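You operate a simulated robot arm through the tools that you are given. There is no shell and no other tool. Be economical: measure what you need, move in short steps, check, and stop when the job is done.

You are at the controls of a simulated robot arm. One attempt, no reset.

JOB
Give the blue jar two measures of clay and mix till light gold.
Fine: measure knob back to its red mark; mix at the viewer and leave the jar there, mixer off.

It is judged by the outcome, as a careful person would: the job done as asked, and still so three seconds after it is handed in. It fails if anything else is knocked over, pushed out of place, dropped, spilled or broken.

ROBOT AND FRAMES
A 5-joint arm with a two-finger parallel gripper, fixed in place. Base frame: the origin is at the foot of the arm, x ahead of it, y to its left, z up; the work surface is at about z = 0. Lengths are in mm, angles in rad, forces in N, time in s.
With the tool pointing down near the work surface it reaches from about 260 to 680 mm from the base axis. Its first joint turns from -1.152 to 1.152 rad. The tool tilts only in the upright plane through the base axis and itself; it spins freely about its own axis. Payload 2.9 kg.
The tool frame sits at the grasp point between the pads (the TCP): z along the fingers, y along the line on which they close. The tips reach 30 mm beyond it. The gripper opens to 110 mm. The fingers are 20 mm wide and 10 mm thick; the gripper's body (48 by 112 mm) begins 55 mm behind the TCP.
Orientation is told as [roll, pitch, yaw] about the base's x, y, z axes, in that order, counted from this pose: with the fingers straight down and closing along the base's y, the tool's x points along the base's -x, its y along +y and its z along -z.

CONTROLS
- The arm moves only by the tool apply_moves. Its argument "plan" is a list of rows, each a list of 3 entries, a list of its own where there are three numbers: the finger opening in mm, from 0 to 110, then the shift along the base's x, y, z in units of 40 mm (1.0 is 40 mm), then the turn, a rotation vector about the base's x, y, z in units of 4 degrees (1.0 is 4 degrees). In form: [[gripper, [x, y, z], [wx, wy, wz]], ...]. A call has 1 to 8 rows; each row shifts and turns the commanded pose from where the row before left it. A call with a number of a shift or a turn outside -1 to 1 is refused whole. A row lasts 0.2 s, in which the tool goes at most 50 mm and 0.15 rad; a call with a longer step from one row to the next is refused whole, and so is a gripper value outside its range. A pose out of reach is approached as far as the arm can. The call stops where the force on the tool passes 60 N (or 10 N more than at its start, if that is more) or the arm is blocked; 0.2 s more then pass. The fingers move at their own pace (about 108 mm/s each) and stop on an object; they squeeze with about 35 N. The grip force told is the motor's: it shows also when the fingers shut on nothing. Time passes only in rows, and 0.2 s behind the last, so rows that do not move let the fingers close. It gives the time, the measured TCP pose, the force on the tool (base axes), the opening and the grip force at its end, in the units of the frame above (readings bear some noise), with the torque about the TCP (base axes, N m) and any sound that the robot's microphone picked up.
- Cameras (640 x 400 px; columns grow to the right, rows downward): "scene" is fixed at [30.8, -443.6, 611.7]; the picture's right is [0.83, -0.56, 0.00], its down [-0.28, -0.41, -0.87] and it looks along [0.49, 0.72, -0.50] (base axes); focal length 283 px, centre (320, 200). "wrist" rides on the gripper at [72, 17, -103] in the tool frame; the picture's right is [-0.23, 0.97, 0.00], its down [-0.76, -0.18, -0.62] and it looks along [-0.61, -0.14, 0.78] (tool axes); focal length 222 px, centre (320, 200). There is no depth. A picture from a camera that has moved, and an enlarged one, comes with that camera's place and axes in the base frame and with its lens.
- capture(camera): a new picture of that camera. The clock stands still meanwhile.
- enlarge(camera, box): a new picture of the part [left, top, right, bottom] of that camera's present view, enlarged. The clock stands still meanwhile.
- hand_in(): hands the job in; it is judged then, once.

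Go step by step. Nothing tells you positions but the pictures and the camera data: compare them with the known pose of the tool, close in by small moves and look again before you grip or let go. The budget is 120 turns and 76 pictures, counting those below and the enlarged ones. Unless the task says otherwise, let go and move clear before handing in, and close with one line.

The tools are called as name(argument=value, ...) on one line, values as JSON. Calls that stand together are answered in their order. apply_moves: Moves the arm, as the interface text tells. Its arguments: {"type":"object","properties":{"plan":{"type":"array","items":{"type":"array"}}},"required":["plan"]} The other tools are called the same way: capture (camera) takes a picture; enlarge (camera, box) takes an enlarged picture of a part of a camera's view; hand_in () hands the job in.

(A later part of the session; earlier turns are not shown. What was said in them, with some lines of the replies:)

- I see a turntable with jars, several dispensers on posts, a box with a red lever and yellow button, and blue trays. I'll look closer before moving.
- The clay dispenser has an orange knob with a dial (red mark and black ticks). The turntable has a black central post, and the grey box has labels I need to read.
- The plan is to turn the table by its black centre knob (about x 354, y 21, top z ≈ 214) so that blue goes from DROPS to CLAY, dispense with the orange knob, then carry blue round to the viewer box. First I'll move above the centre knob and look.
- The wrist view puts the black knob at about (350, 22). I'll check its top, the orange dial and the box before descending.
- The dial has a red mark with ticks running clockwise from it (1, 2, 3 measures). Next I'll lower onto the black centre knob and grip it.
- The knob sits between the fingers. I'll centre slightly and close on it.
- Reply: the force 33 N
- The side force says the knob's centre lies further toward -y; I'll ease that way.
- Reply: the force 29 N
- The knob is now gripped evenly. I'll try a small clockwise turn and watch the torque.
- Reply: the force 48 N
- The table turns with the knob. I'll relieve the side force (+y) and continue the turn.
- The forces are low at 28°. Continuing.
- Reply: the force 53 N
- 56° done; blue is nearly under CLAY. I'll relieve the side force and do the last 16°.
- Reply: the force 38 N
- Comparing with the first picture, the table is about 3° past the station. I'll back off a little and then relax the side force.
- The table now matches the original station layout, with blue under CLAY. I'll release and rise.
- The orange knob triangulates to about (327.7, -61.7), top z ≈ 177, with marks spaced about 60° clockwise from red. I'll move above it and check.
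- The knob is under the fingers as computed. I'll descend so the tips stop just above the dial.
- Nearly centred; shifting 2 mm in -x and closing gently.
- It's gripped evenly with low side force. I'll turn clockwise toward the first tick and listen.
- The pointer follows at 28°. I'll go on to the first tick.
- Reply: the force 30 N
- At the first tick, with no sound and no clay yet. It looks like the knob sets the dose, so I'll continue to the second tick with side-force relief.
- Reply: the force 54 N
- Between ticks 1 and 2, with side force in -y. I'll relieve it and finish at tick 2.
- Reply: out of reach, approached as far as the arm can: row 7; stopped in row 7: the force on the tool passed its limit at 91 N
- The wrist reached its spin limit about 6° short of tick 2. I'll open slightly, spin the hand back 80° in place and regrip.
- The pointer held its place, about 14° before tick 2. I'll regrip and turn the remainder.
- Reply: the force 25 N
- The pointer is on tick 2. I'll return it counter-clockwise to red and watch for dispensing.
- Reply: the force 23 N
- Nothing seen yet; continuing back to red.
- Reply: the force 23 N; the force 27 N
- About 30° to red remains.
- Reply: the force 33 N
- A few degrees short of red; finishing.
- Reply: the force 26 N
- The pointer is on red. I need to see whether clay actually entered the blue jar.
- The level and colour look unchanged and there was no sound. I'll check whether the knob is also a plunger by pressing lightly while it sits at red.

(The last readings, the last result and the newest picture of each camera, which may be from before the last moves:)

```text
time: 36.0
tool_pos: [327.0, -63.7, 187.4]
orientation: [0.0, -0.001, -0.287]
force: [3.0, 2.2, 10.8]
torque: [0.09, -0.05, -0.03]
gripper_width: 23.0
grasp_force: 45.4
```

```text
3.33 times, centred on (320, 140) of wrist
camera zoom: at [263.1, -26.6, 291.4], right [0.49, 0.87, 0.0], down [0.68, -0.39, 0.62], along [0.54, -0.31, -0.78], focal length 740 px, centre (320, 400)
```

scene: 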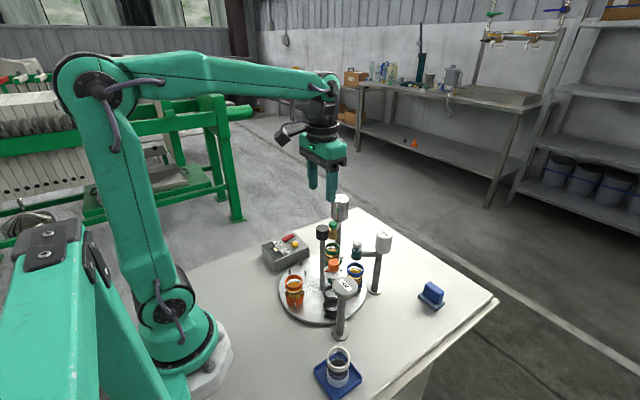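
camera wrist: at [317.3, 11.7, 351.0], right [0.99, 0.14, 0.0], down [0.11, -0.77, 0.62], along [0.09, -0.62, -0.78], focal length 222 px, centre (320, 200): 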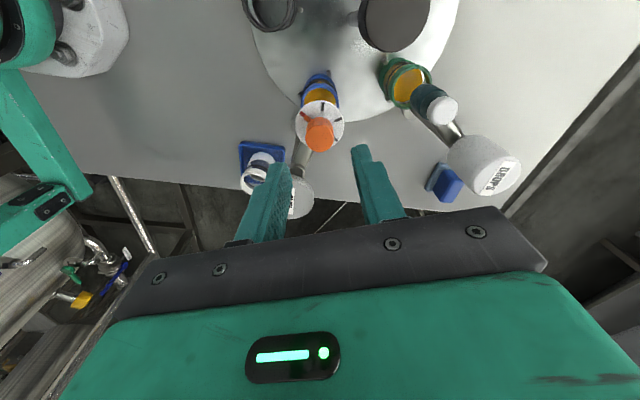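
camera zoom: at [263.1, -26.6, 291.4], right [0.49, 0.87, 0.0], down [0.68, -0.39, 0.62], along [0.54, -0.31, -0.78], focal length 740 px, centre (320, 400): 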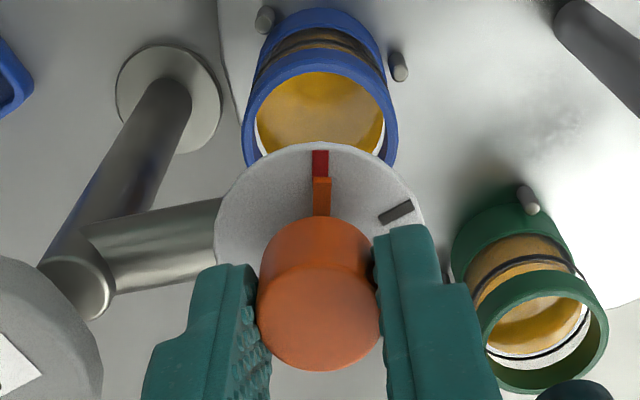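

The fingers just slid on the knob, so it's not a plunger. I'll release, rise clear, and compare the blue jar with the earlier picture using the same crop.

apply_moves(plan=[[34, [0, 0, 0], [0, 0, 0]], [38, [0, 0, 0], [0, 0, 0]], [38, [0, 0, 0.8], [0, 0, 0]], [38, [0, 0, 1], [0, 0, 0]], [38, [0.3, 0.8, 0.5], [0, 0, 0]], [38, [0.3, 0.8, 0], [0, 0, 0]]])

enlarge(camera="scene", box=[270, 250, 430, 350])

enlarge(camera="wrist", box=[160, 0, 480, 200])

```text
time: 37.4
tool_pos: [351.6, 0.4, 279.9]
orientation: [-0.002, 0.002, -0.288]
force: [-0.3, -0.6, 0.0]
torque: [0.01, -0.01, 0.04]
gripper_width: 38.0
grasp_force: 0.1
```

```text
4.00 times, centred on (350, 300) of scene
camera zoom: at [30.8, -443.6, 611.7], right [0.83, -0.56, 0.0], down [-0.28, -0.41, -0.87], along [0.49, 0.72, -0.5], focal length 1133 px, centre (200, -200)
```

zoom: 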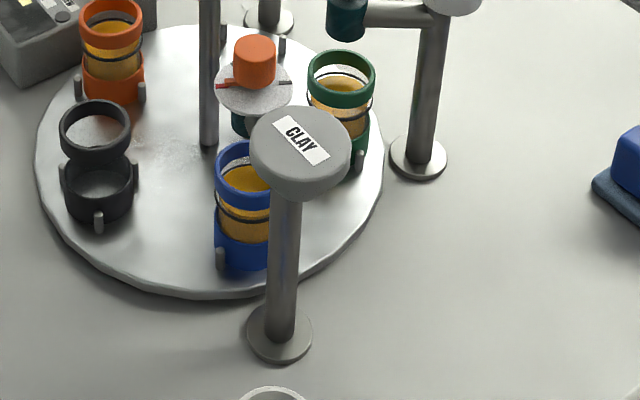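

```text
2.00 times, centred on (320, 100) of wrist
camera zoom: at [286.6, 37.9, 383.7], right [0.49, 0.87, 0.0], down [0.68, -0.39, 0.62], along [0.54, -0.31, -0.78], focal length 444 px, centre (320, 400)
```

zoom: 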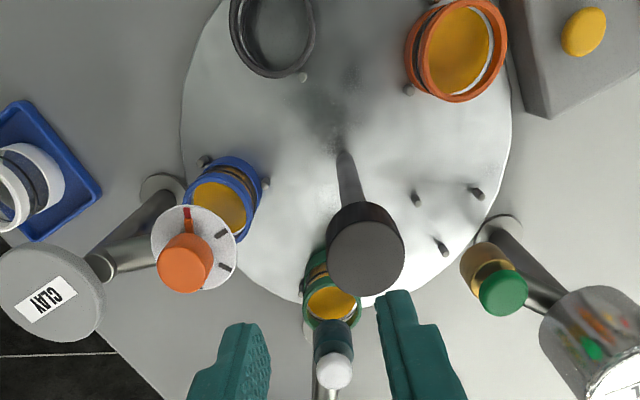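

I'll compare levels in the blue and green jars at high zoom.

enlarge(camera="scene", box=[320, 280, 345, 320])

enlarge(camera="scene", box=[340, 255, 370, 295])

```text
10.00 times, centred on (332, 300) of scene
camera zoom: at [30.8, -443.6, 611.7], right [0.83, -0.56, 0.0], down [-0.28, -0.41, -0.87], along [0.49, 0.72, -0.5], focal length 2832 px, centre (195, -800)
```

zoom: 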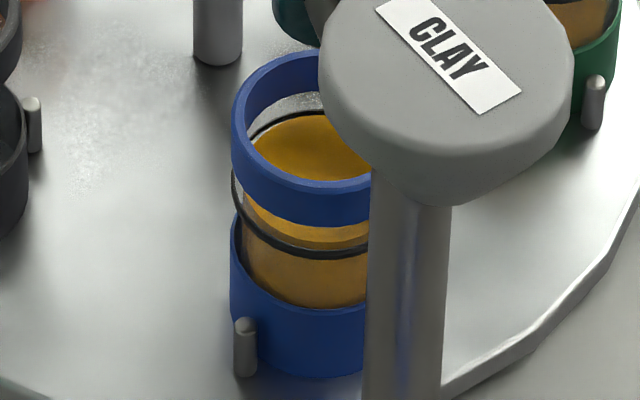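

```text
10.00 times, centred on (355, 275) of scene
camera zoom: at [30.8, -443.6, 611.7], right [0.83, -0.56, 0.0], down [-0.28, -0.41, -0.87], along [0.49, 0.72, -0.5], focal length 2832 px, centre (-30, -550)
```

zoom: 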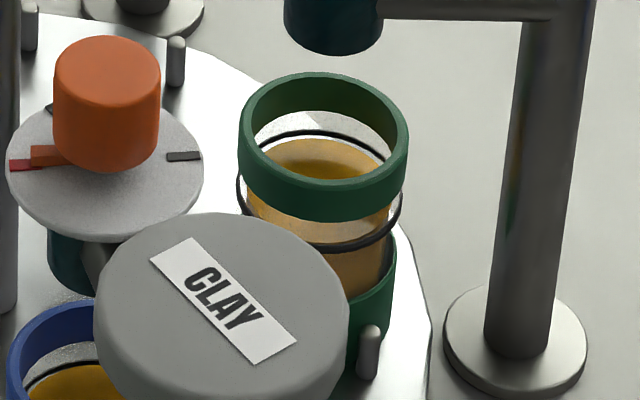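

It's inconclusive from here, but the blue jar seems to have a brighter layer on top; the viewer station gives a clear view. I'll spin the hand to about +72° over the centre knob, so one grip can turn the table 144° clockwise.

apply_moves(plan=[[56, [0.01, 0.53, 0], [0, 0, 1]], [56, [0, 0, 0], [0, 0, 1]], [56, [0, 0, 0], [0, 0, 1]], [56, [0, 0, 0], [0, 0, 1]], [56, [0, 0, 0], [0, 0, 1]], [56, [0, 0, 0], [0, 0, 1]], [56, [0, 0, 0], [0, 0, 1]], [56, [0, 0, 0], [0, 0, 1]]])

apply_moves(plan=[[56, [0, 0, 0], [0, 0, 1]], [56, [0, 0, 0], [0, 0, 1]], [56, [0, 0, 0], [0, 0, 1]], [56, [0, 0, 0], [0, 0, 1]], [56, [0, 0, 0], [0, 0, 1]], [56, [0, 0, 0], [0, 0, 1]], [56, [0, 0, 0], [0, 0, 1]], [56, [0, 0, 0], [0, 0, 1]]])

apply_moves(plan=[[56, [0, 0, 0], [0, 0, 1]], [56, [0, 0, 0], [0, 0, 1]], [56, [0, 0, 0], [0, 0, 1]], [56, [0, 0, 0], [0, 0, 1]], [56, [0, 0, 0], [0, 0, 1]], [56, [0, 0, 0], [0, 0, 1]], [56, [0, 0, 0], [0, 0, 0.5]], [56, [0, 0, 0], [0, 0, 0]]])

capture(camera="wrist")

```text
time: 39.2
tool_pos: [351.6, 22.1, 280.3]
orientation: [0.002, 0.002, 0.272]
force: [-0.9, 0.6, -0.2]
torque: [-0.03, 0.01, -0.03]
gripper_width: 55.9
grasp_force: 0.1
```

```text
time: 41.0
tool_pos: [351.5, 22.3, 280.3]
orientation: [-0.001, 0.0, 0.83]
force: [0.5, 0.5, 0.6]
torque: [0.0, 0.02, -0.03]
gripper_width: 56.1
grasp_force: 0.1
```

```text
time: 42.8
tool_pos: [352.8, 22.0, 278.9]
orientation: [0.0, 0.001, 1.285]
force: [-0.5, 0.2, -0.5]
torque: [0.0, 0.02, 0.0]
gripper_width: 56.1
grasp_force: 0.0
```

```text
31 pictures are left
camera wrist: at [315.1, -42.5, 383.7], right [-0.87, 0.49, 0.0], down [0.39, 0.68, 0.62], along [0.31, 0.54, -0.78], focal length 222 px, centre (320, 200)
```

wrist: 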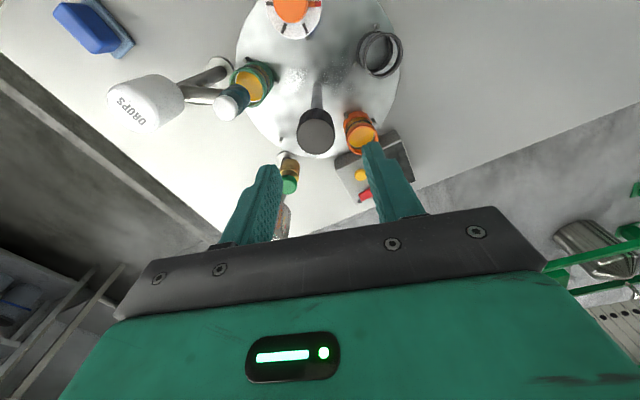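

Hand is over the knob at yaw 1.285. I'll descend and grip.

apply_moves(plan=[[56, [0, 0, -0.9], [0, 0, 0]], [56, [0, 0, -0.9], [0, 0, 0]], [56, [0, 0, -0.15], [0, 0, 0]], [45, [0, 0, 0], [0, 0, 0]], [38, [0, 0, 0], [0, 0, 0]], [20, [0, 0, 0], [0, 0, 0]], [20, [0, 0, 0], [0, 0, 0]]])

```text
time: 44.4
tool_pos: [354.6, 21.7, 202.7]
orientation: [-0.008, -0.005, 1.281]
force: [41.7, -20.2, -18.3]
torque: [-0.38, 1.15, 0.08]
gripper_width: 31.4
grasp_force: 45.2
```

Gripped, with some side load. I'll relieve it and begin the clockwise turn.

apply_moves(plan=[[20, [0.07, -0.03, 0], [0, 0, 0]], [20, [0, 0, 0], [0, 0, -1]], [20, [0, 0, 0], [0, 0, -1]], [20, [0, 0, 0], [0, 0, -1]], [20, [0, 0, 0], [0, 0, 0]]])

```text
time: 45.6
tool_pos: [354.1, 21.7, 201.7]
orientation: [-0.001, 0.0, 1.074]
force: [17.2, 2.0, -0.5]
torque: [0.15, 0.23, 0.58]
gripper_width: 31.6
grasp_force: 45.1
```

apply_moves(plan=[[20, [0.02, 0, 0], [0, 0, -1]], [20, [0, 0, 0], [0, 0, -1]], [20, [0, 0, 0], [0, 0, -1]], [20, [0, 0, 0], [0, 0, -1]], [20, [0, 0, 0], [0, 0, -1]], [20, [0, 0, 0], [0, 0, -1]], [20, [0, 0, 0], [0, 0, 0]]])

enlarge(camera="scene", box=[250, 225, 410, 325])

```text
time: 47.2
tool_pos: [355.0, 20.7, 202.0]
orientation: [0.0, 0.001, 0.652]
force: [12.8, -6.7, -5.0]
torque: [-0.26, -0.4, 0.6]
gripper_width: 31.6
grasp_force: 44.5
```

```text
4.00 times, centred on (330, 275) of scene
camera zoom: at [30.8, -443.6, 611.7], right [0.83, -0.56, 0.0], down [-0.28, -0.41, -0.87], along [0.49, 0.72, -0.5], focal length 1133 px, centre (280, -100)
```

zoom: 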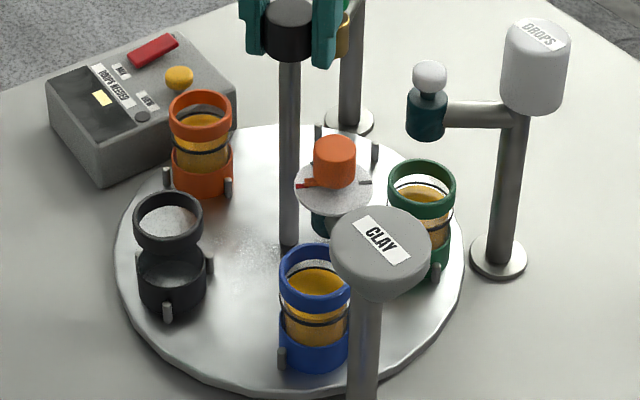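

The table turned only about 4° and then hit a stop (0.6 N m, the hand slipped on the knob), so clockwise travel ends here. I'll go the other way: about 220° counter-clockwise to the viewer, watching for the table to follow.

apply_moves(plan=[[20, [0.02, -0.01, 0], [0, 0, 1]], [20, [0, 0, 0], [0, 0, 1]], [20, [0, 0, 0], [0, 0, 1]], [20, [0, 0, 0], [0, 0, 1]], [20, [0, 0, 0], [0, 0, 1]], [20, [0, 0, 0], [0, 0, 1]], [20, [0, 0, 0], [0, 0, 1]], [20, [0, 0, 0], [0, 0, 1]]])

enlarge(camera="scene", box=[250, 225, 410, 325])

```text
time: 49.0
tool_pos: [355.5, 22.0, 201.7]
orientation: [0.004, 0.0, 1.22]
force: [-16.4, 42.3, 5.2]
torque: [-0.35, 0.05, -0.08]
gripper_width: 31.5
grasp_force: 44.7
```

```text
4.00 times, centred on (330, 275) of scene
camera zoom: at [30.8, -443.5, 611.8], right [0.83, -0.56, 0.0], down [-0.28, -0.41, -0.87], along [0.49, 0.72, -0.5], focal length 1133 px, centre (280, -100)
```

zoom: 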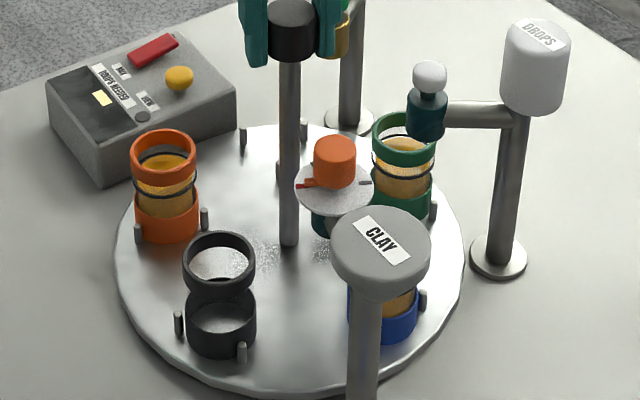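

The table follows counter-clockwise. Continuing, easing the side load.

apply_moves(plan=[[20, [-0.03, 0.07, 0], [0, 0, 1]], [20, [0, 0, 0], [0, 0, 1]], [20, [0, 0, 0], [0, 0, 1]], [20, [0, 0, 0], [0, 0, 1]], [20, [0, 0, 0], [0, 0, 1]], [20, [0, 0, 0], [0, 0, 1]], [20, [0, 0, 0], [0, 0, 1]], [20, [0, 0, 0], [0, 0, 1]]])

```text
time: 50.8
tool_pos: [354.4, 22.9, 201.3]
orientation: [0.002, -0.001, 1.773]
force: [-16.5, -20.4, -0.3]
torque: [-0.35, -0.57, -0.11]
gripper_width: 30.9
grasp_force: 44.3
```

apply_moves(plan=[[20, [-0.03, -0.03, 0], [0, 0, 1]], [20, [0, 0, 0], [0, 0, 1]], [20, [0, 0, 0], [0, 0, 1]], [20, [0, 0, 0], [0, 0, 1]], [20, [0, 0, 0], [0, 0, 1]], [20, [0, 0, 0], [0, 0, 1]], [20, [0, 0, 0], [0, 0, 1]], [20, [0, 0, 0], [0, 0, 1]]])

```text
time: 52.6
tool_pos: [352.7, 22.6, 202.2]
orientation: [0.0, -0.002, 2.334]
force: [-21.4, 27.0, -4.4]
torque: [0.35, -0.37, -0.01]
gripper_width: 30.8
grasp_force: 45.2
```

apply_moves(plan=[[20, [-0.03, 0.03, 0], [0, 0, 1]], [20, [0, 0, 0], [0, 0, 1]], [20, [0, 0, 0], [0, 0, 1]], [20, [0, 0, 0], [0, 0, 1]], [20, [0, 0, 0], [0, 0, 1]], [20, [0, 0, 0], [0, 0, 1]], [20, [0, 0, 0], [0, 0, 1]], [20, [0, 0, 0], [0, 0, 0]]])

enlarge(camera="scene", box=[250, 225, 410, 325])

```text
time: 54.4
tool_pos: [353.1, 21.9, 201.1]
orientation: [0.002, 0.001, 2.815]
force: [-16.5, -53.7, -4.6]
torque: [-0.57, -1.0, -0.12]
gripper_width: 30.8
grasp_force: 44.6
```

```text
4.00 times, centred on (330, 275) of scene
camera zoom: at [30.8, -443.7, 611.6], right [0.83, -0.56, 0.0], down [-0.28, -0.41, -0.87], along [0.49, 0.72, -0.5], focal length 1133 px, centre (280, -100)
```

zoom: 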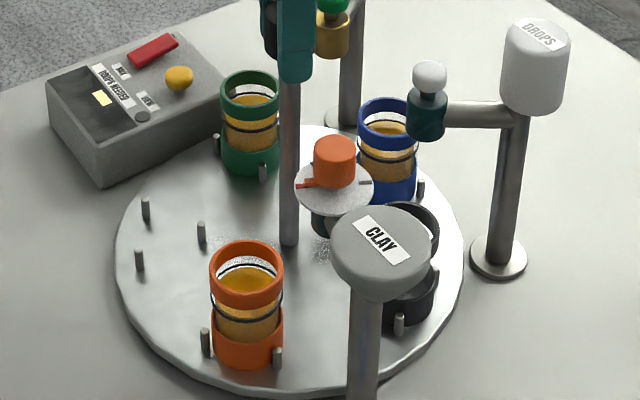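

Blue is about 96° from the viewer. I'll release in place, spin the hand back 108°, and regrip.

apply_moves(plan=[[20, [-0.02, -0.06, 0], [0, 0, 0]], [44, [0, 0, 0], [0, 0, 0]], [48, [0, 0, 0], [0, 0, 0]], [48, [0, 0, 0], [0, 0, -1]], [48, [0, 0, 0], [0, 0, -1]], [48, [0, 0, 0], [0, 0, -1]], [48, [0, 0, 0], [0, 0, -1]], [48, [0, 0, 0], [0, 0, -1]]])

apply_moves(plan=[[48, [0, 0, 0], [0, 0, -1]], [48, [0, 0, 0], [0, 0, -1]], [48, [0, 0, 0], [0, 0, -1]], [48, [0, 0, 0], [0, 0, -1]], [48, [0, 0, 0], [0, 0, -1]], [48, [0, 0, 0], [0, 0, -1]], [48, [0, 0, 0], [0, 0, -1]], [48, [0, 0, 0], [0, 0, -1]]])

apply_moves(plan=[[48, [0, 0, 0], [0, 0, -1]], [48, [0, 0, 0], [0, 0, -1]], [48, [0, 0, 0], [0, 0, -1]], [48, [0, 0, 0], [0, 0, -1]], [48, [0, 0, 0], [0, 0, -1]], [48, [0, 0, 0], [0, 0, -1]], [48, [0, 0, 0], [0, 0, -1]], [48, [0, 0, 0], [0, 0, -1]]])

apply_moves(plan=[[48, [0, 0, 0], [0, 0, -1]], [48, [0, 0, 0], [0, 0, -1]], [48, [0, 0, 0], [0, 0, -1]], [48, [0, 0, 0], [0, 0, -1]], [48, [0, 0, 0], [0, 0, -1]], [48, [0, 0, 0], [0, 0, 0]]])

```text
time: 56.2
tool_pos: [351.8, 20.7, 201.9]
orientation: [0.0, 0.0, 2.468]
force: [-0.8, -0.3, -1.1]
torque: [0.01, 0.0, 0.05]
gripper_width: 47.8
grasp_force: 0.1
```

```text
time: 58.0
tool_pos: [352.5, 21.1, 201.3]
orientation: [0.0, -0.001, 1.909]
force: [-0.4, 0.0, -0.3]
torque: [0.02, -0.02, 0.05]
gripper_width: 48.2
grasp_force: 0.0
```

```text
time: 59.8
tool_pos: [352.2, 21.7, 202.6]
orientation: [-0.002, -0.001, 1.353]
force: [0.1, 0.4, 0.1]
torque: [-0.02, -0.02, 0.02]
gripper_width: 48.0
grasp_force: 0.2
```

```text
time: 61.2
tool_pos: [351.7, 20.6, 202.7]
orientation: [0.001, 0.0, 1.005]
force: [-0.1, -0.1, 0.5]
torque: [-0.02, 0.02, -0.02]
gripper_width: 48.3
grasp_force: 0.1
```

apply_moves(plan=[[48, [0.03, 0.02, 0], [0, 0, 0]], [38, [0, 0, 0], [0, 0, 0]], [20, [0, 0, 0], [0, 0, 0]], [20, [0, 0, 0], [0, 0, 0]]])

```text
time: 62.2
tool_pos: [353.9, 21.6, 203.1]
orientation: [-0.005, -0.003, 1.004]
force: [24.6, -17.7, -11.1]
torque: [0.25, 0.0, -0.03]
gripper_width: 34.7
grasp_force: 15.0
```

apply_moves(plan=[[20, [0.04, -0.03, 0], [0, 0, 0]], [20, [0, 0, 0], [0, 0, 0]], [20, [0, 0, 0], [0, 0, 1]], [20, [0, 0, 0], [0, 0, 1]], [20, [0, 0, 0], [0, 0, 0]]])

enlarge(camera="scene", box=[250, 225, 410, 325])

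```text
time: 63.4
tool_pos: [355.2, 21.6, 202.3]
orientation: [-0.003, -0.001, 1.144]
force: [15.4, -4.8, 0.3]
torque: [0.49, -0.07, 0.0]
gripper_width: 31.8
grasp_force: 44.3
```

```text
4.00 times, centred on (330, 275) of scene
camera zoom: at [30.8, -443.6, 611.7], right [0.83, -0.56, 0.0], down [-0.28, -0.41, -0.87], along [0.49, 0.72, -0.5], focal length 1133 px, centre (280, -100)
```

zoom: 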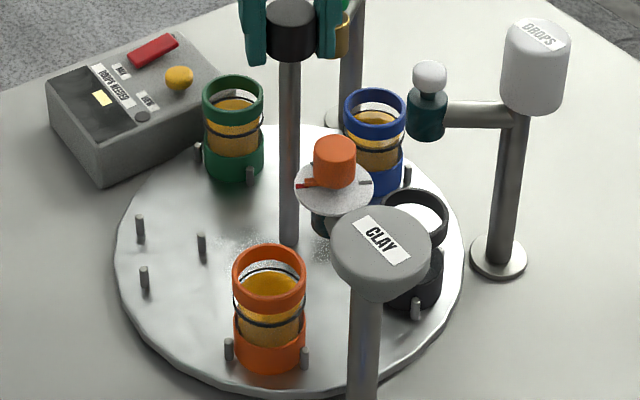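

The table follows. Continuing the counter-clockwise turn.

apply_moves(plan=[[20, [0.03, 0, 0], [0, 0, 1]], [20, [0, 0, 0], [0, 0, 1]], [20, [0, 0, 0], [0, 0, 1]], [20, [0, 0, 0], [0, 0, 1]], [20, [0, 0, 0], [0, 0, 1]], [20, [0, 0, 0], [0, 0, 1]], [20, [0, 0, 0], [0, 0, 1]]])

```text
time: 65.0
tool_pos: [355.2, 20.5, 201.8]
orientation: [0.005, 0.0, 1.633]
force: [-17.6, 4.2, 21.2]
torque: [0.03, -0.11, -0.04]
gripper_width: 31.8
grasp_force: 45.2
```

apply_moves(plan=[[20, [-0.03, 0.01, 0], [0, 0, 1]], [20, [0, 0, 0], [0, 0, 1]], [20, [0, 0, 0], [0, 0, 1]], [20, [0, 0, 0], [0, 0, 1]], [20, [0, 0, 0], [0, 0, 1]], [20, [0, 0, 0], [0, 0, 1]], [20, [0, 0, 0], [0, 0, 1]], [20, [0, 0, 0], [0, 0, 0]]])

enlarge(camera="scene", box=[250, 225, 410, 325])

```text
time: 66.8
tool_pos: [355.0, 20.7, 202.1]
orientation: [0.0, 0.0, 2.121]
force: [-4.3, -14.2, 10.0]
torque: [-0.28, 0.44, 0.02]
gripper_width: 31.9
grasp_force: 45.0
```

```text
4.00 times, centred on (330, 275) of scene
camera zoom: at [30.7, -443.6, 611.7], right [0.83, -0.56, 0.0], down [-0.28, -0.41, -0.87], along [0.49, 0.72, -0.5], focal length 1133 px, centre (280, -100)
```

zoom: 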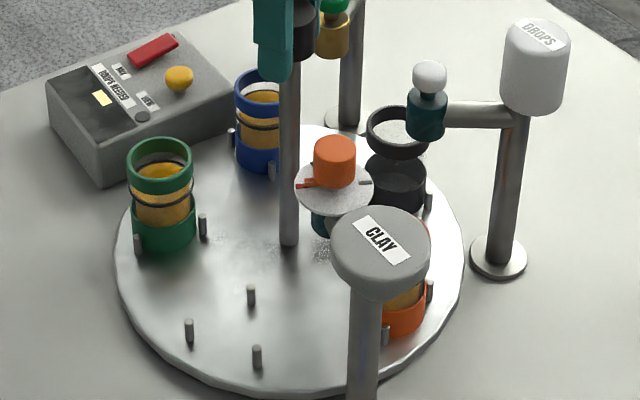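

About 32° remain. Turning 28° and checking.

apply_moves(plan=[[20, [-0.01, -0.02, 0], [0, 0, 1]], [20, [0, 0, 0], [0, 0, 1]], [20, [0, 0, 0], [0, 0, 1]], [20, [0, 0, 0], [0, 0, 1]], [20, [0, 0, 0], [0, 0, 1]], [20, [0, 0, 0], [0, 0, 1]], [20, [0, 0, 0], [0, 0, 1]], [20, [0, 0, 0], [0, 0, 0]]])

enlarge(camera="scene", box=[270, 250, 430, 350])

```text
time: 68.6
tool_pos: [354.9, 20.1, 201.8]
orientation: [0.0, 0.001, 2.614]
force: [4.8, 11.2, -1.1]
torque: [-0.67, -0.69, 0.05]
gripper_width: 31.6
grasp_force: 45.2
```

```text
4.00 times, centred on (350, 300) of scene
camera zoom: at [30.8, -443.5, 611.7], right [0.83, -0.56, 0.0], down [-0.28, -0.41, -0.87], along [0.49, 0.72, -0.5], focal length 1133 px, centre (200, -200)
```

zoom: 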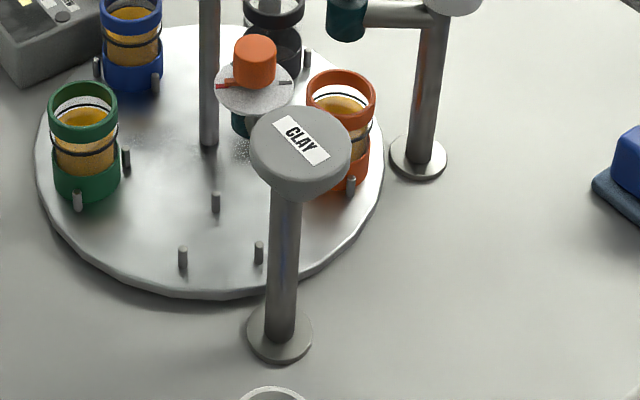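

It's about 13° short of the station alignment seen earlier.

apply_moves(plan=[[20, [0, 0.02, 0], [0, 0, 1]], [20, [0, 0, 0], [0, 0, 1]], [20, [0, 0, 0], [0, 0, 1]], [20, [0, 0, 0], [0, 0, 0.2]], [20, [0, 0, 0], [0, 0, 0]]])

enlarge(camera="scene", box=[270, 250, 430, 350])

```text
time: 69.8
tool_pos: [355.4, 19.7, 202.5]
orientation: [-0.001, 0.001, 2.833]
force: [13.2, -13.3, -5.3]
torque: [-0.41, 0.6, 0.06]
gripper_width: 31.8
grasp_force: 45.2
```

```text
4.00 times, centred on (350, 300) of scene
camera zoom: at [30.9, -443.6, 611.7], right [0.83, -0.56, 0.0], down [-0.28, -0.41, -0.87], along [0.49, 0.72, -0.5], focal length 1133 px, centre (200, -200)
```

zoom: 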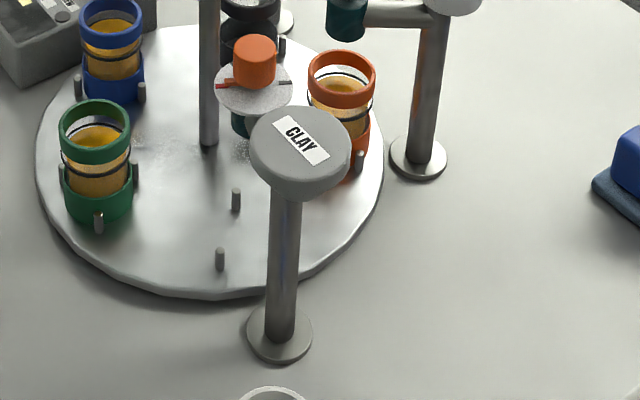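

Aligned exactly, with blue now at the viewer. Releasing and rising.

apply_moves(plan=[[46, [0, 0, 0], [0, 0, 0]], [48, [0, 0, 0], [0, 0, 0]], [48, [0, 0, 0.8], [0, 0, 0]], [48, [0, 0, 1], [0, 0, 0]], [48, [0, 0, 0.5], [0, 0, 0]]])

enlarge(camera="scene", box=[260, 228, 324, 290])

```text
time: 71.0
tool_pos: [354.0, 20.7, 294.3]
orientation: [0.0, 0.001, 2.832]
force: [0.4, -0.4, 0.8]
torque: [-0.01, 0.01, 0.01]
gripper_width: 48.0
grasp_force: 0.1
```

```text
6.45 times, centred on (292, 259) of scene
camera zoom: at [30.8, -443.6, 611.7], right [0.83, -0.56, 0.0], down [-0.28, -0.41, -0.87], along [0.49, 0.72, -0.5], focal length 1827 px, centre (501, -181)
```

zoom: 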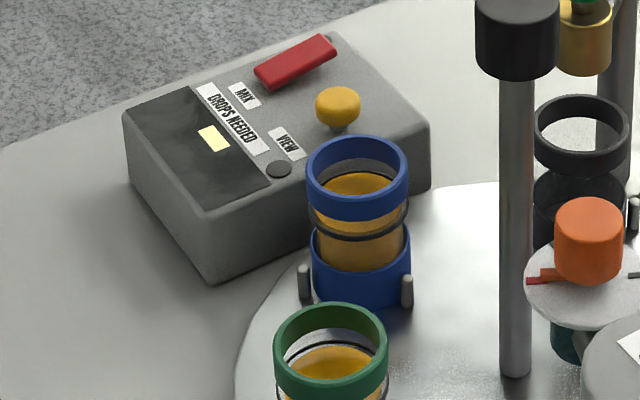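

Next is the control box: I compute yellow VIEW at about (357, 173, 55) and the red MIX paddle at about (360, 222, 48). I'll move over it, turning the hand so the wrist camera stays clear of the OIL can.

apply_moves(plan=[[48, [0, 0.6, 0], [0, 0, -1]], [40, [0, 0.6, 0], [0, 0, -1]], [30, [0, 0.6, 0], [0, 0, -1]], [20, [0, 0.6, 0], [0, 0, -1]], [10, [0, 0.6, 0], [0, 0, -1]], [0, [0, 0, 0], [0, 0, -1]], [0, [0, 0, 0], [0, 0, -1]], [0, [0, 0, 0], [0, 0, -1]]])

apply_moves(plan=[[0, [0, 0, 0], [0, 0, -1]], [0, [0, 0, 0], [0, 0, -1]], [0, [0, 0, 0], [0, 0, -1]], [0, [0, 0, 0], [0, 0, -1]], [0, [0, 0, 0], [0, 0, -1]], [0, [0, 0, 0], [0, 0, -1]], [0, [0, 0, 0], [0, 0, -1]], [0, [0, 0, 0], [0, 0, -1]]])

apply_moves(plan=[[0, [0, 0, -0.4], [0, 0, -1]], [0, [0, 0, -0.5], [0, 0, -1]], [0, [0, 0, -0.5], [0, 0, -1]], [0, [0, 0, -0.5], [0, 0, -1]], [0, [0, 0, -0.5], [0, 0, -1]], [0, [0, 0, 0], [0, 0, -1]]])

capture(camera="wrist")

```text
time: 72.8
tool_pos: [352.8, 141.3, 294.9]
orientation: [0.001, 0.0, 2.274]
force: [-0.5, -0.5, 0.9]
torque: [-0.01, -0.01, -0.02]
gripper_width: 0.0
grasp_force: 35.1
```

```text
time: 74.6
tool_pos: [354.3, 140.4, 293.4]
orientation: [-0.001, -0.001, 1.714]
force: [0.3, 0.2, -1.1]
torque: [0.0, -0.05, 0.02]
gripper_width: 0.2
grasp_force: 34.7
```

```text
time: 76.0
tool_pos: [354.8, 140.9, 197.1]
orientation: [0.0, 0.0, 1.297]
force: [-0.5, 0.0, 0.2]
torque: [0.0, 0.03, 0.02]
gripper_width: 0.0
grasp_force: 34.9
```

```text
22 pictures are left
camera wrist: at [318.3, 76.0, 301.4], right [-0.88, 0.48, 0.0], down [0.38, 0.69, 0.62], along [0.3, 0.55, -0.78], focal length 222 px, centre (320, 200)
```

wrist: 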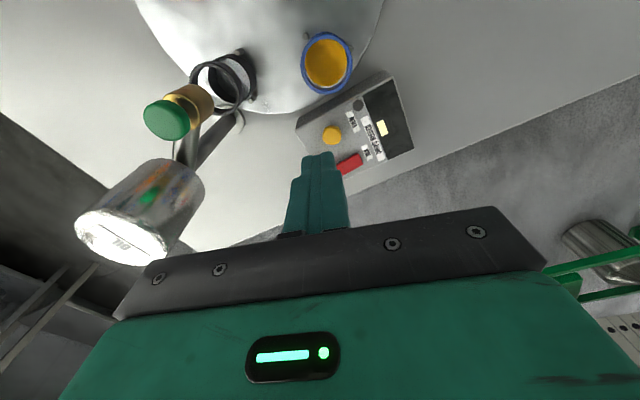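

enlarge(camera="wrist", box=[286, 25, 414, 180])

```text
2.58 times, centred on (350, 102) of wrist
camera zoom: at [318.3, 76.0, 301.4], right [-0.88, 0.48, 0.0], down [0.38, 0.69, 0.62], along [0.3, 0.55, -0.78], focal length 573 px, centre (243, 452)
```

zoom: 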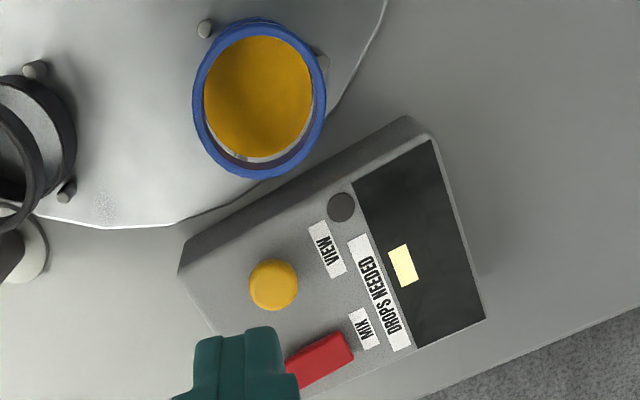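

The box is clear. I'll press yellow VIEW first: move over it and descend to just above.

apply_moves(plan=[[0, [0.04, 0.79, 0], [0, 0, 0]], [0, [0, 0, -0.9], [0, 0, 0]], [0, [0, 0, -0.9], [0, 0, 0]], [0, [0, 0, -0.75], [0, 0, 0]], [0, [0, 0, 0], [0, 0, 0]]])

enlarge(camera="scene", box=[256, 218, 320, 268])

```text
time: 77.2
tool_pos: [356.2, 172.3, 95.1]
orientation: [0.0, 0.003, 1.297]
force: [0.0, 0.9, -0.1]
torque: [0.0, 0.02, -0.01]
gripper_width: 0.1
grasp_force: 34.4
```

```text
8.00 times, centred on (288, 243) of scene
camera zoom: at [30.8, -443.6, 611.7], right [0.83, -0.56, 0.0], down [-0.28, -0.41, -0.87], along [0.49, 0.72, -0.5], focal length 2265 px, centre (576, -144)
```

zoom: 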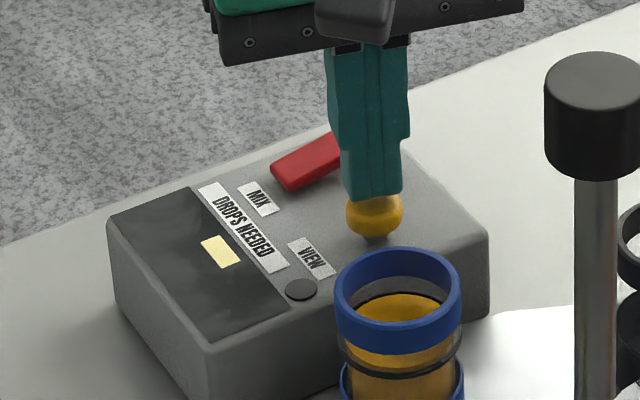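

The tip is right above the yellow button. Pressing down in small steps.

apply_moves(plan=[[0, [0, 0, -0.12], [0, 0, 0]], [0, [0, 0, -0.1], [0, 0, 0]], [0, [0, 0, -0.05], [0, 0, 0]], [0, [0, 0, -0.05], [0, 0, 0]], [0, [0, 0, 0], [0, 0, 0]]])

enlarge(camera="scene", box=[256, 218, 320, 268])

```text
time: 78.4
tool_pos: [356.9, 172.4, 84.2]
orientation: [-0.001, 0.001, 1.298]
force: [-0.4, -5.6, 21.5]
torque: [-0.21, 0.02, 0.05]
gripper_width: 0.0
grasp_force: 35.1
heard: click
```

```text
8.00 times, centred on (288, 243) of scene
camera zoom: at [30.7, -443.6, 611.7], right [0.83, -0.56, 0.0], down [-0.28, -0.41, -0.87], along [0.49, 0.72, -0.5], focal length 2265 px, centre (576, -144)
```

zoom: 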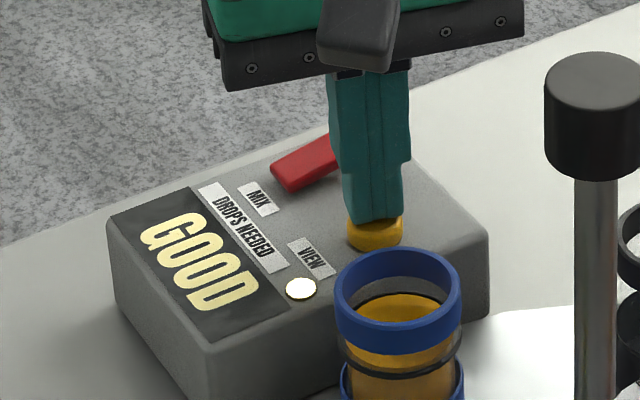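

VIEW clicked and the display reads GOOD under "DROPS NEEDED", so no drops are needed. Next is the MIX paddle: lift, move over it and look closely.

apply_moves(plan=[[0, [0, 0, 0.6], [0, 0, 0]], [0, [0, 0, 0.6], [0, 0, 0]], [0, [0.05, -0.5, 0.3], [0, 0, 0]], [0, [0, 0, 0], [0, 0, 0]]])

enlarge(camera="wrist", box=[270, 60, 430, 180])

enlarge(camera="scene", box=[260, 225, 316, 260])

```text
time: 79.4
tool_pos: [358.0, 151.9, 142.4]
orientation: [0.003, 0.002, 1.297]
force: [-0.7, 0.5, -0.5]
torque: [0.01, 0.03, 0.0]
gripper_width: 0.0
grasp_force: 34.7
```

```text
3.33 times, centred on (350, 120) of wrist
camera zoom: at [322.1, 86.8, 246.5], right [-0.88, 0.48, 0.0], down [0.38, 0.69, 0.62], along [0.3, 0.55, -0.78], focal length 740 px, centre (220, 467)
```

zoom: 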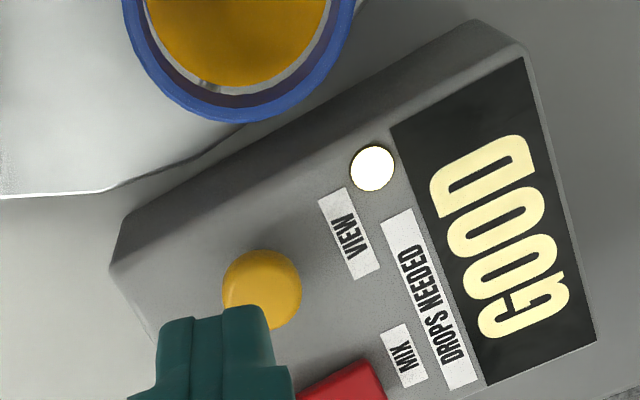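

```text
11.43 times, centred on (288, 242) of scene
camera zoom: at [30.8, -443.6, 611.7], right [0.83, -0.56, 0.0], down [-0.28, -0.41, -0.87], along [0.49, 0.72, -0.5], focal length 3236 px, centre (686, -286)
```

zoom: 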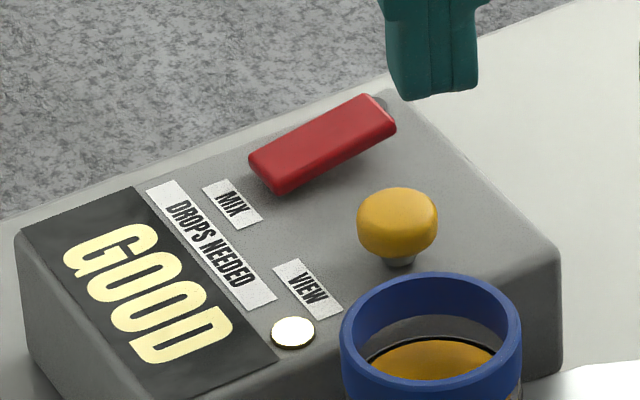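

VIEW stays lit. The paddle looks like a rocker with its far end (by the lamp) raised, so I'll try pressing there gently.

apply_moves(plan=[[0, [0.21, 0.91, 0], [0, 0, 0]], [0, [0.21, 0.91, 0], [0, 0, 0]], [0, [0, 0, -0.7], [0, 0, 0]], [0, [0, 0, -0.5], [0, 0, 0]], [0, [0, 0, -0.2], [0, 0, 0]], [0, [0, 0, -0.1], [0, 0, 0]], [0, [0, 0, -0.08], [0, 0, 0]], [0, [0, 0, 0], [0, 0, 0]]])

enlarge(camera="scene", box=[256, 218, 320, 268])

```text
time: 81.1
tool_pos: [374.7, 225.6, 86.4]
orientation: [-0.002, -0.002, 1.297]
force: [-2.3, -2.7, 9.1]
torque: [-0.09, 0.2, 0.01]
gripper_width: 0.0
grasp_force: 35.0
stopped in row 8: the force on the tool passed its limit at 64 N (the readings are from after the stop); the commanded pose is now the measured one
```

```text
8.00 times, centred on (288, 243) of scene
camera zoom: at [30.8, -443.6, 611.7], right [0.83, -0.56, 0.0], down [-0.28, -0.41, -0.87], along [0.49, 0.72, -0.5], focal length 2265 px, centre (576, -144)
```

zoom: 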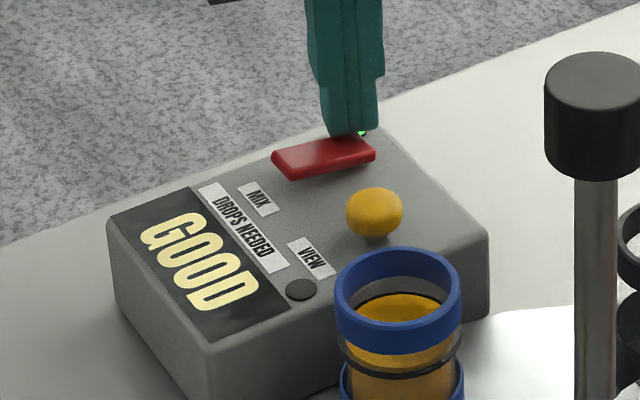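

The green MIX lamp is on. I'll lift and hover over the near end, ready to switch it off, while watching the colour.

apply_moves(plan=[[0, [0, 0, 0.5], [0, 0, 0]], [0, [-0.8, -0.15, 0], [0, 0, 0]], [0, [0, 0, 0], [0, 0, 0]]])

enlarge(camera="scene", box=[260, 218, 340, 308])

```text
time: 81.9
tool_pos: [343.3, 218.7, 103.6]
orientation: [-0.002, 0.0, 1.297]
force: [0.1, -0.2, -0.1]
torque: [-0.02, 0.01, 0.01]
gripper_width: 0.0
grasp_force: 34.9
```

```text
4.44 times, centred on (300, 263) of scene
camera zoom: at [30.8, -443.6, 611.7], right [0.83, -0.56, 0.0], down [-0.28, -0.41, -0.87], along [0.49, 0.72, -0.5], focal length 1258 px, centre (409, -80)
```

zoom: 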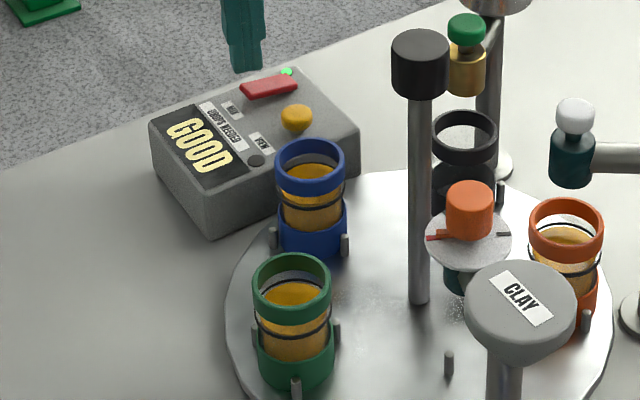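

apply_moves(plan=[[0, [0, 0, 0], [0, 0, 0]], [0, [0, 0, 0], [0, 0, 0]], [0, [0, 0, 0], [0, 0, 0]], [0, [0, 0, 0], [0, 0, 0]], [0, [0, 0, 0], [0, 0, 0]]])

enlarge(camera="scene", box=[276, 230, 356, 310])

```text
time: 83.1
tool_pos: [343.2, 220.9, 103.3]
orientation: [0.0, -0.003, 1.297]
force: [0.7, -0.1, -0.3]
torque: [0.01, 0.01, -0.01]
gripper_width: 0.5
grasp_force: 34.7
```

```text
5.00 times, centred on (316, 270) of scene
camera zoom: at [30.8, -443.6, 611.7], right [0.83, -0.56, 0.0], down [-0.28, -0.41, -0.87], along [0.49, 0.72, -0.5], focal length 1416 px, centre (340, -150)
```

zoom: 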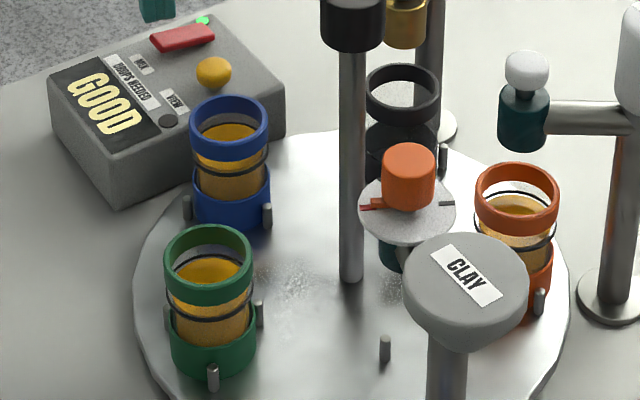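

The colour is changing slowly. Waiting more in short steps.

apply_moves(plan=[[0, [0, 0, 0], [0, 0, 0]], [0, [0, 0, 0], [0, 0, 0]], [0, [0, 0, 0], [0, 0, 0]], [0, [0, 0, 0], [0, 0, 0]], [0, [0, 0, 0], [0, 0, 0]], [0, [0, 0, 0], [0, 0, 0]], [0, [0, 0, 0], [0, 0, 0]], [0, [0, 0, 0], [0, 0, 0]]])

enlarge(camera="scene", box=[276, 230, 356, 310])

```text
time: 84.9
tool_pos: [344.8, 220.6, 104.3]
orientation: [-0.003, -0.001, 1.298]
force: [-0.2, 0.0, 0.3]
torque: [0.01, 0.03, 0.03]
gripper_width: 0.3
grasp_force: 34.9
```

```text
5.00 times, centred on (316, 270) of scene
camera zoom: at [30.8, -443.6, 611.7], right [0.83, -0.56, 0.0], down [-0.28, -0.41, -0.87], along [0.49, 0.72, -0.5], focal length 1416 px, centre (340, -150)
```

zoom: 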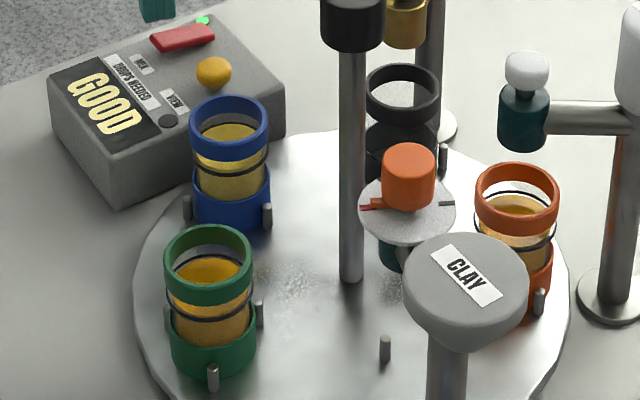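

Noticeably paler now, so the clay is in. I'll lower to just above the paddle while checking again.

apply_moves(plan=[[0, [0, 0, -0.3], [0, 0, 0]], [0, [0, 0, 0], [0, 0, 0]]])

enlarge(camera="scene", box=[268, 230, 332, 310])

```text
time: 85.5
tool_pos: [343.2, 219.0, 92.0]
orientation: [0.0, -0.001, 1.299]
force: [0.1, 0.1, 0.9]
torque: [-0.03, -0.02, 0.02]
gripper_width: 0.0
grasp_force: 35.1
```

```text
5.00 times, centred on (300, 270) of scene
camera zoom: at [30.8, -443.6, 611.7], right [0.83, -0.56, 0.0], down [-0.28, -0.41, -0.87], along [0.49, 0.72, -0.5], focal length 1416 px, centre (420, -150)
```

zoom: 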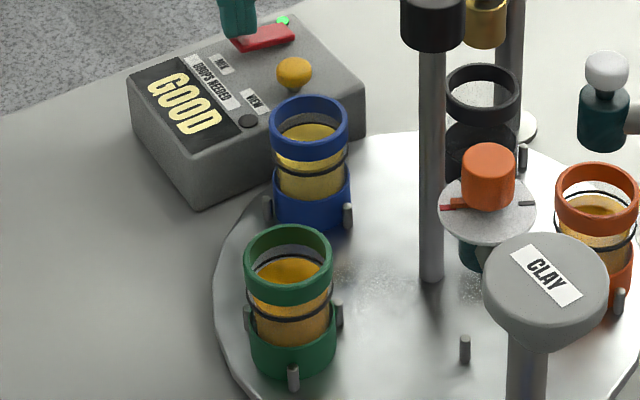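

That is light gold; switching off now.

apply_moves(plan=[[0, [0, 0, -0.2], [0, 0, 0]], [0, [0, 0, -0.15], [0, 0, 0]]])

enlarge(camera="scene", box=[268, 225, 332, 305])

```text
time: 86.1
tool_pos: [342.8, 220.5, 84.5]
orientation: [0.0, -0.001, 1.298]
force: [-4.6, -1.9, 10.5]
torque: [0.01, 0.02, 0.03]
gripper_width: 0.0
grasp_force: 34.9
stopped in row 2: the force on the tool passed its limit at 78 N (the readings are from after the stop); the commanded pose is now the measured one
```

```text
5.00 times, centred on (300, 265) of scene
camera zoom: at [30.8, -443.6, 611.7], right [0.83, -0.56, 0.0], down [-0.28, -0.41, -0.87], along [0.49, 0.72, -0.5], focal length 1416 px, centre (420, -125)
```

zoom: 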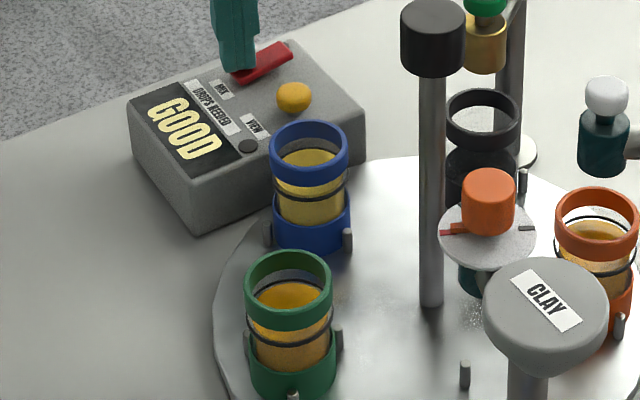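

The rocker has flipped back and the contents look light gold. Lifting clear to verify.

apply_moves(plan=[[0, [0, 0, 0.8], [0, 0, 0]], [0, [0, 0, 1], [0, 0, 0]], [0, [0, 0, 1], [0, 0, 0]], [0, [0, 0, 1], [0, 0, 0]], [0, [0, 0, 0], [0, 0, 0]]])

enlarge(camera="scene", box=[262, 225, 326, 275])

capture(camera="scene")

```text
time: 87.3
tool_pos: [342.9, 220.9, 238.2]
orientation: [0.001, 0.0, 1.299]
force: [-0.3, -0.4, 0.3]
torque: [0.02, 0.02, 0.01]
gripper_width: 0.1
grasp_force: 34.6
```

```text
8.00 times, centred on (294, 250) of scene
camera zoom: at [30.8, -443.6, 611.7], right [0.83, -0.56, 0.0], down [-0.28, -0.41, -0.87], along [0.49, 0.72, -0.5], focal length 2265 px, centre (528, -200)
```

zoom: 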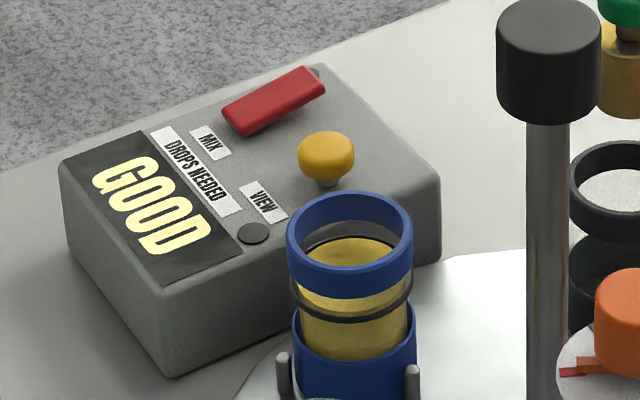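

```text
9 pictures are left
```

scene: 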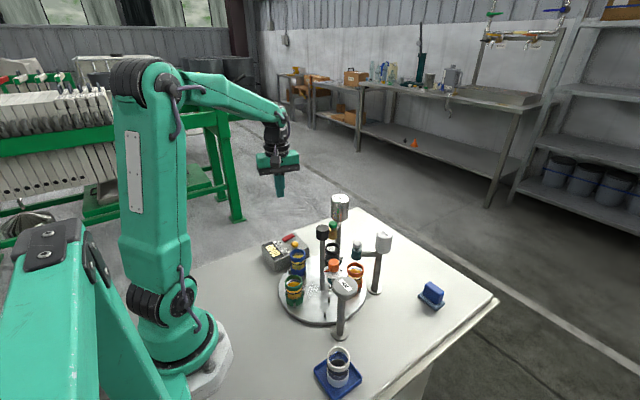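

enlarge(camera="wrist", box=[200, 0, 440, 150])

enlarge(camera="scene", box=[276, 240, 372, 310])

```text
2.67 times, centred on (320, 75) of wrist
camera zoom: at [307.0, 154.5, 340.7], right [-0.88, 0.48, 0.0], down [0.38, 0.69, 0.62], along [0.3, 0.55, -0.78], focal length 592 px, centre (320, 533)
```

zoom: 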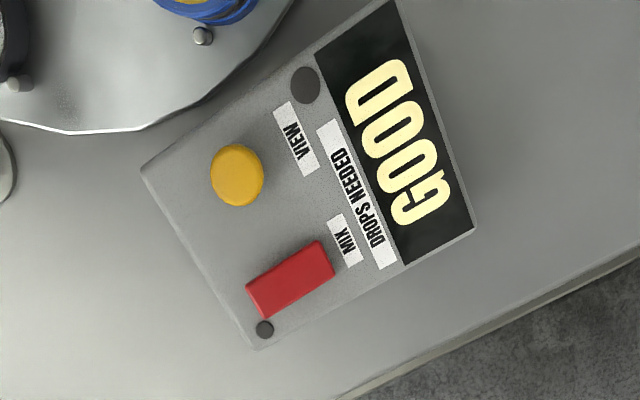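

```text
5.71 times, centred on (324, 275) of scene
camera zoom: at [30.8, -443.6, 611.7], right [0.83, -0.56, 0.0], down [-0.28, -0.41, -0.87], along [0.49, 0.72, -0.5], focal length 1618 px, centre (297, -229)
```

zoom: 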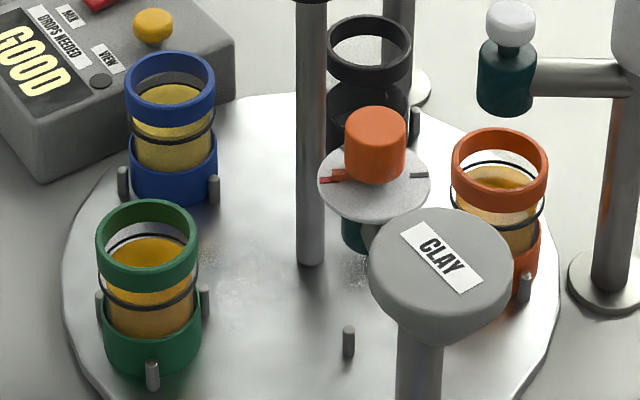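

The mixer lamp is off, the knob pointer is on red, blue sits at the viewer in light gold, and everything else is in place. Handing in.

hand_in()

```text
The job is handed in.
```

I gave the blue jar two measures of clay and mixed it at the viewer to what looks like light gold; the jar is still there, with the mixer off and the measure knob on its red mark. I could not see the clay drop: I set the knob to its second tick and back, and took the paler colour during mixing as the sign it went in.
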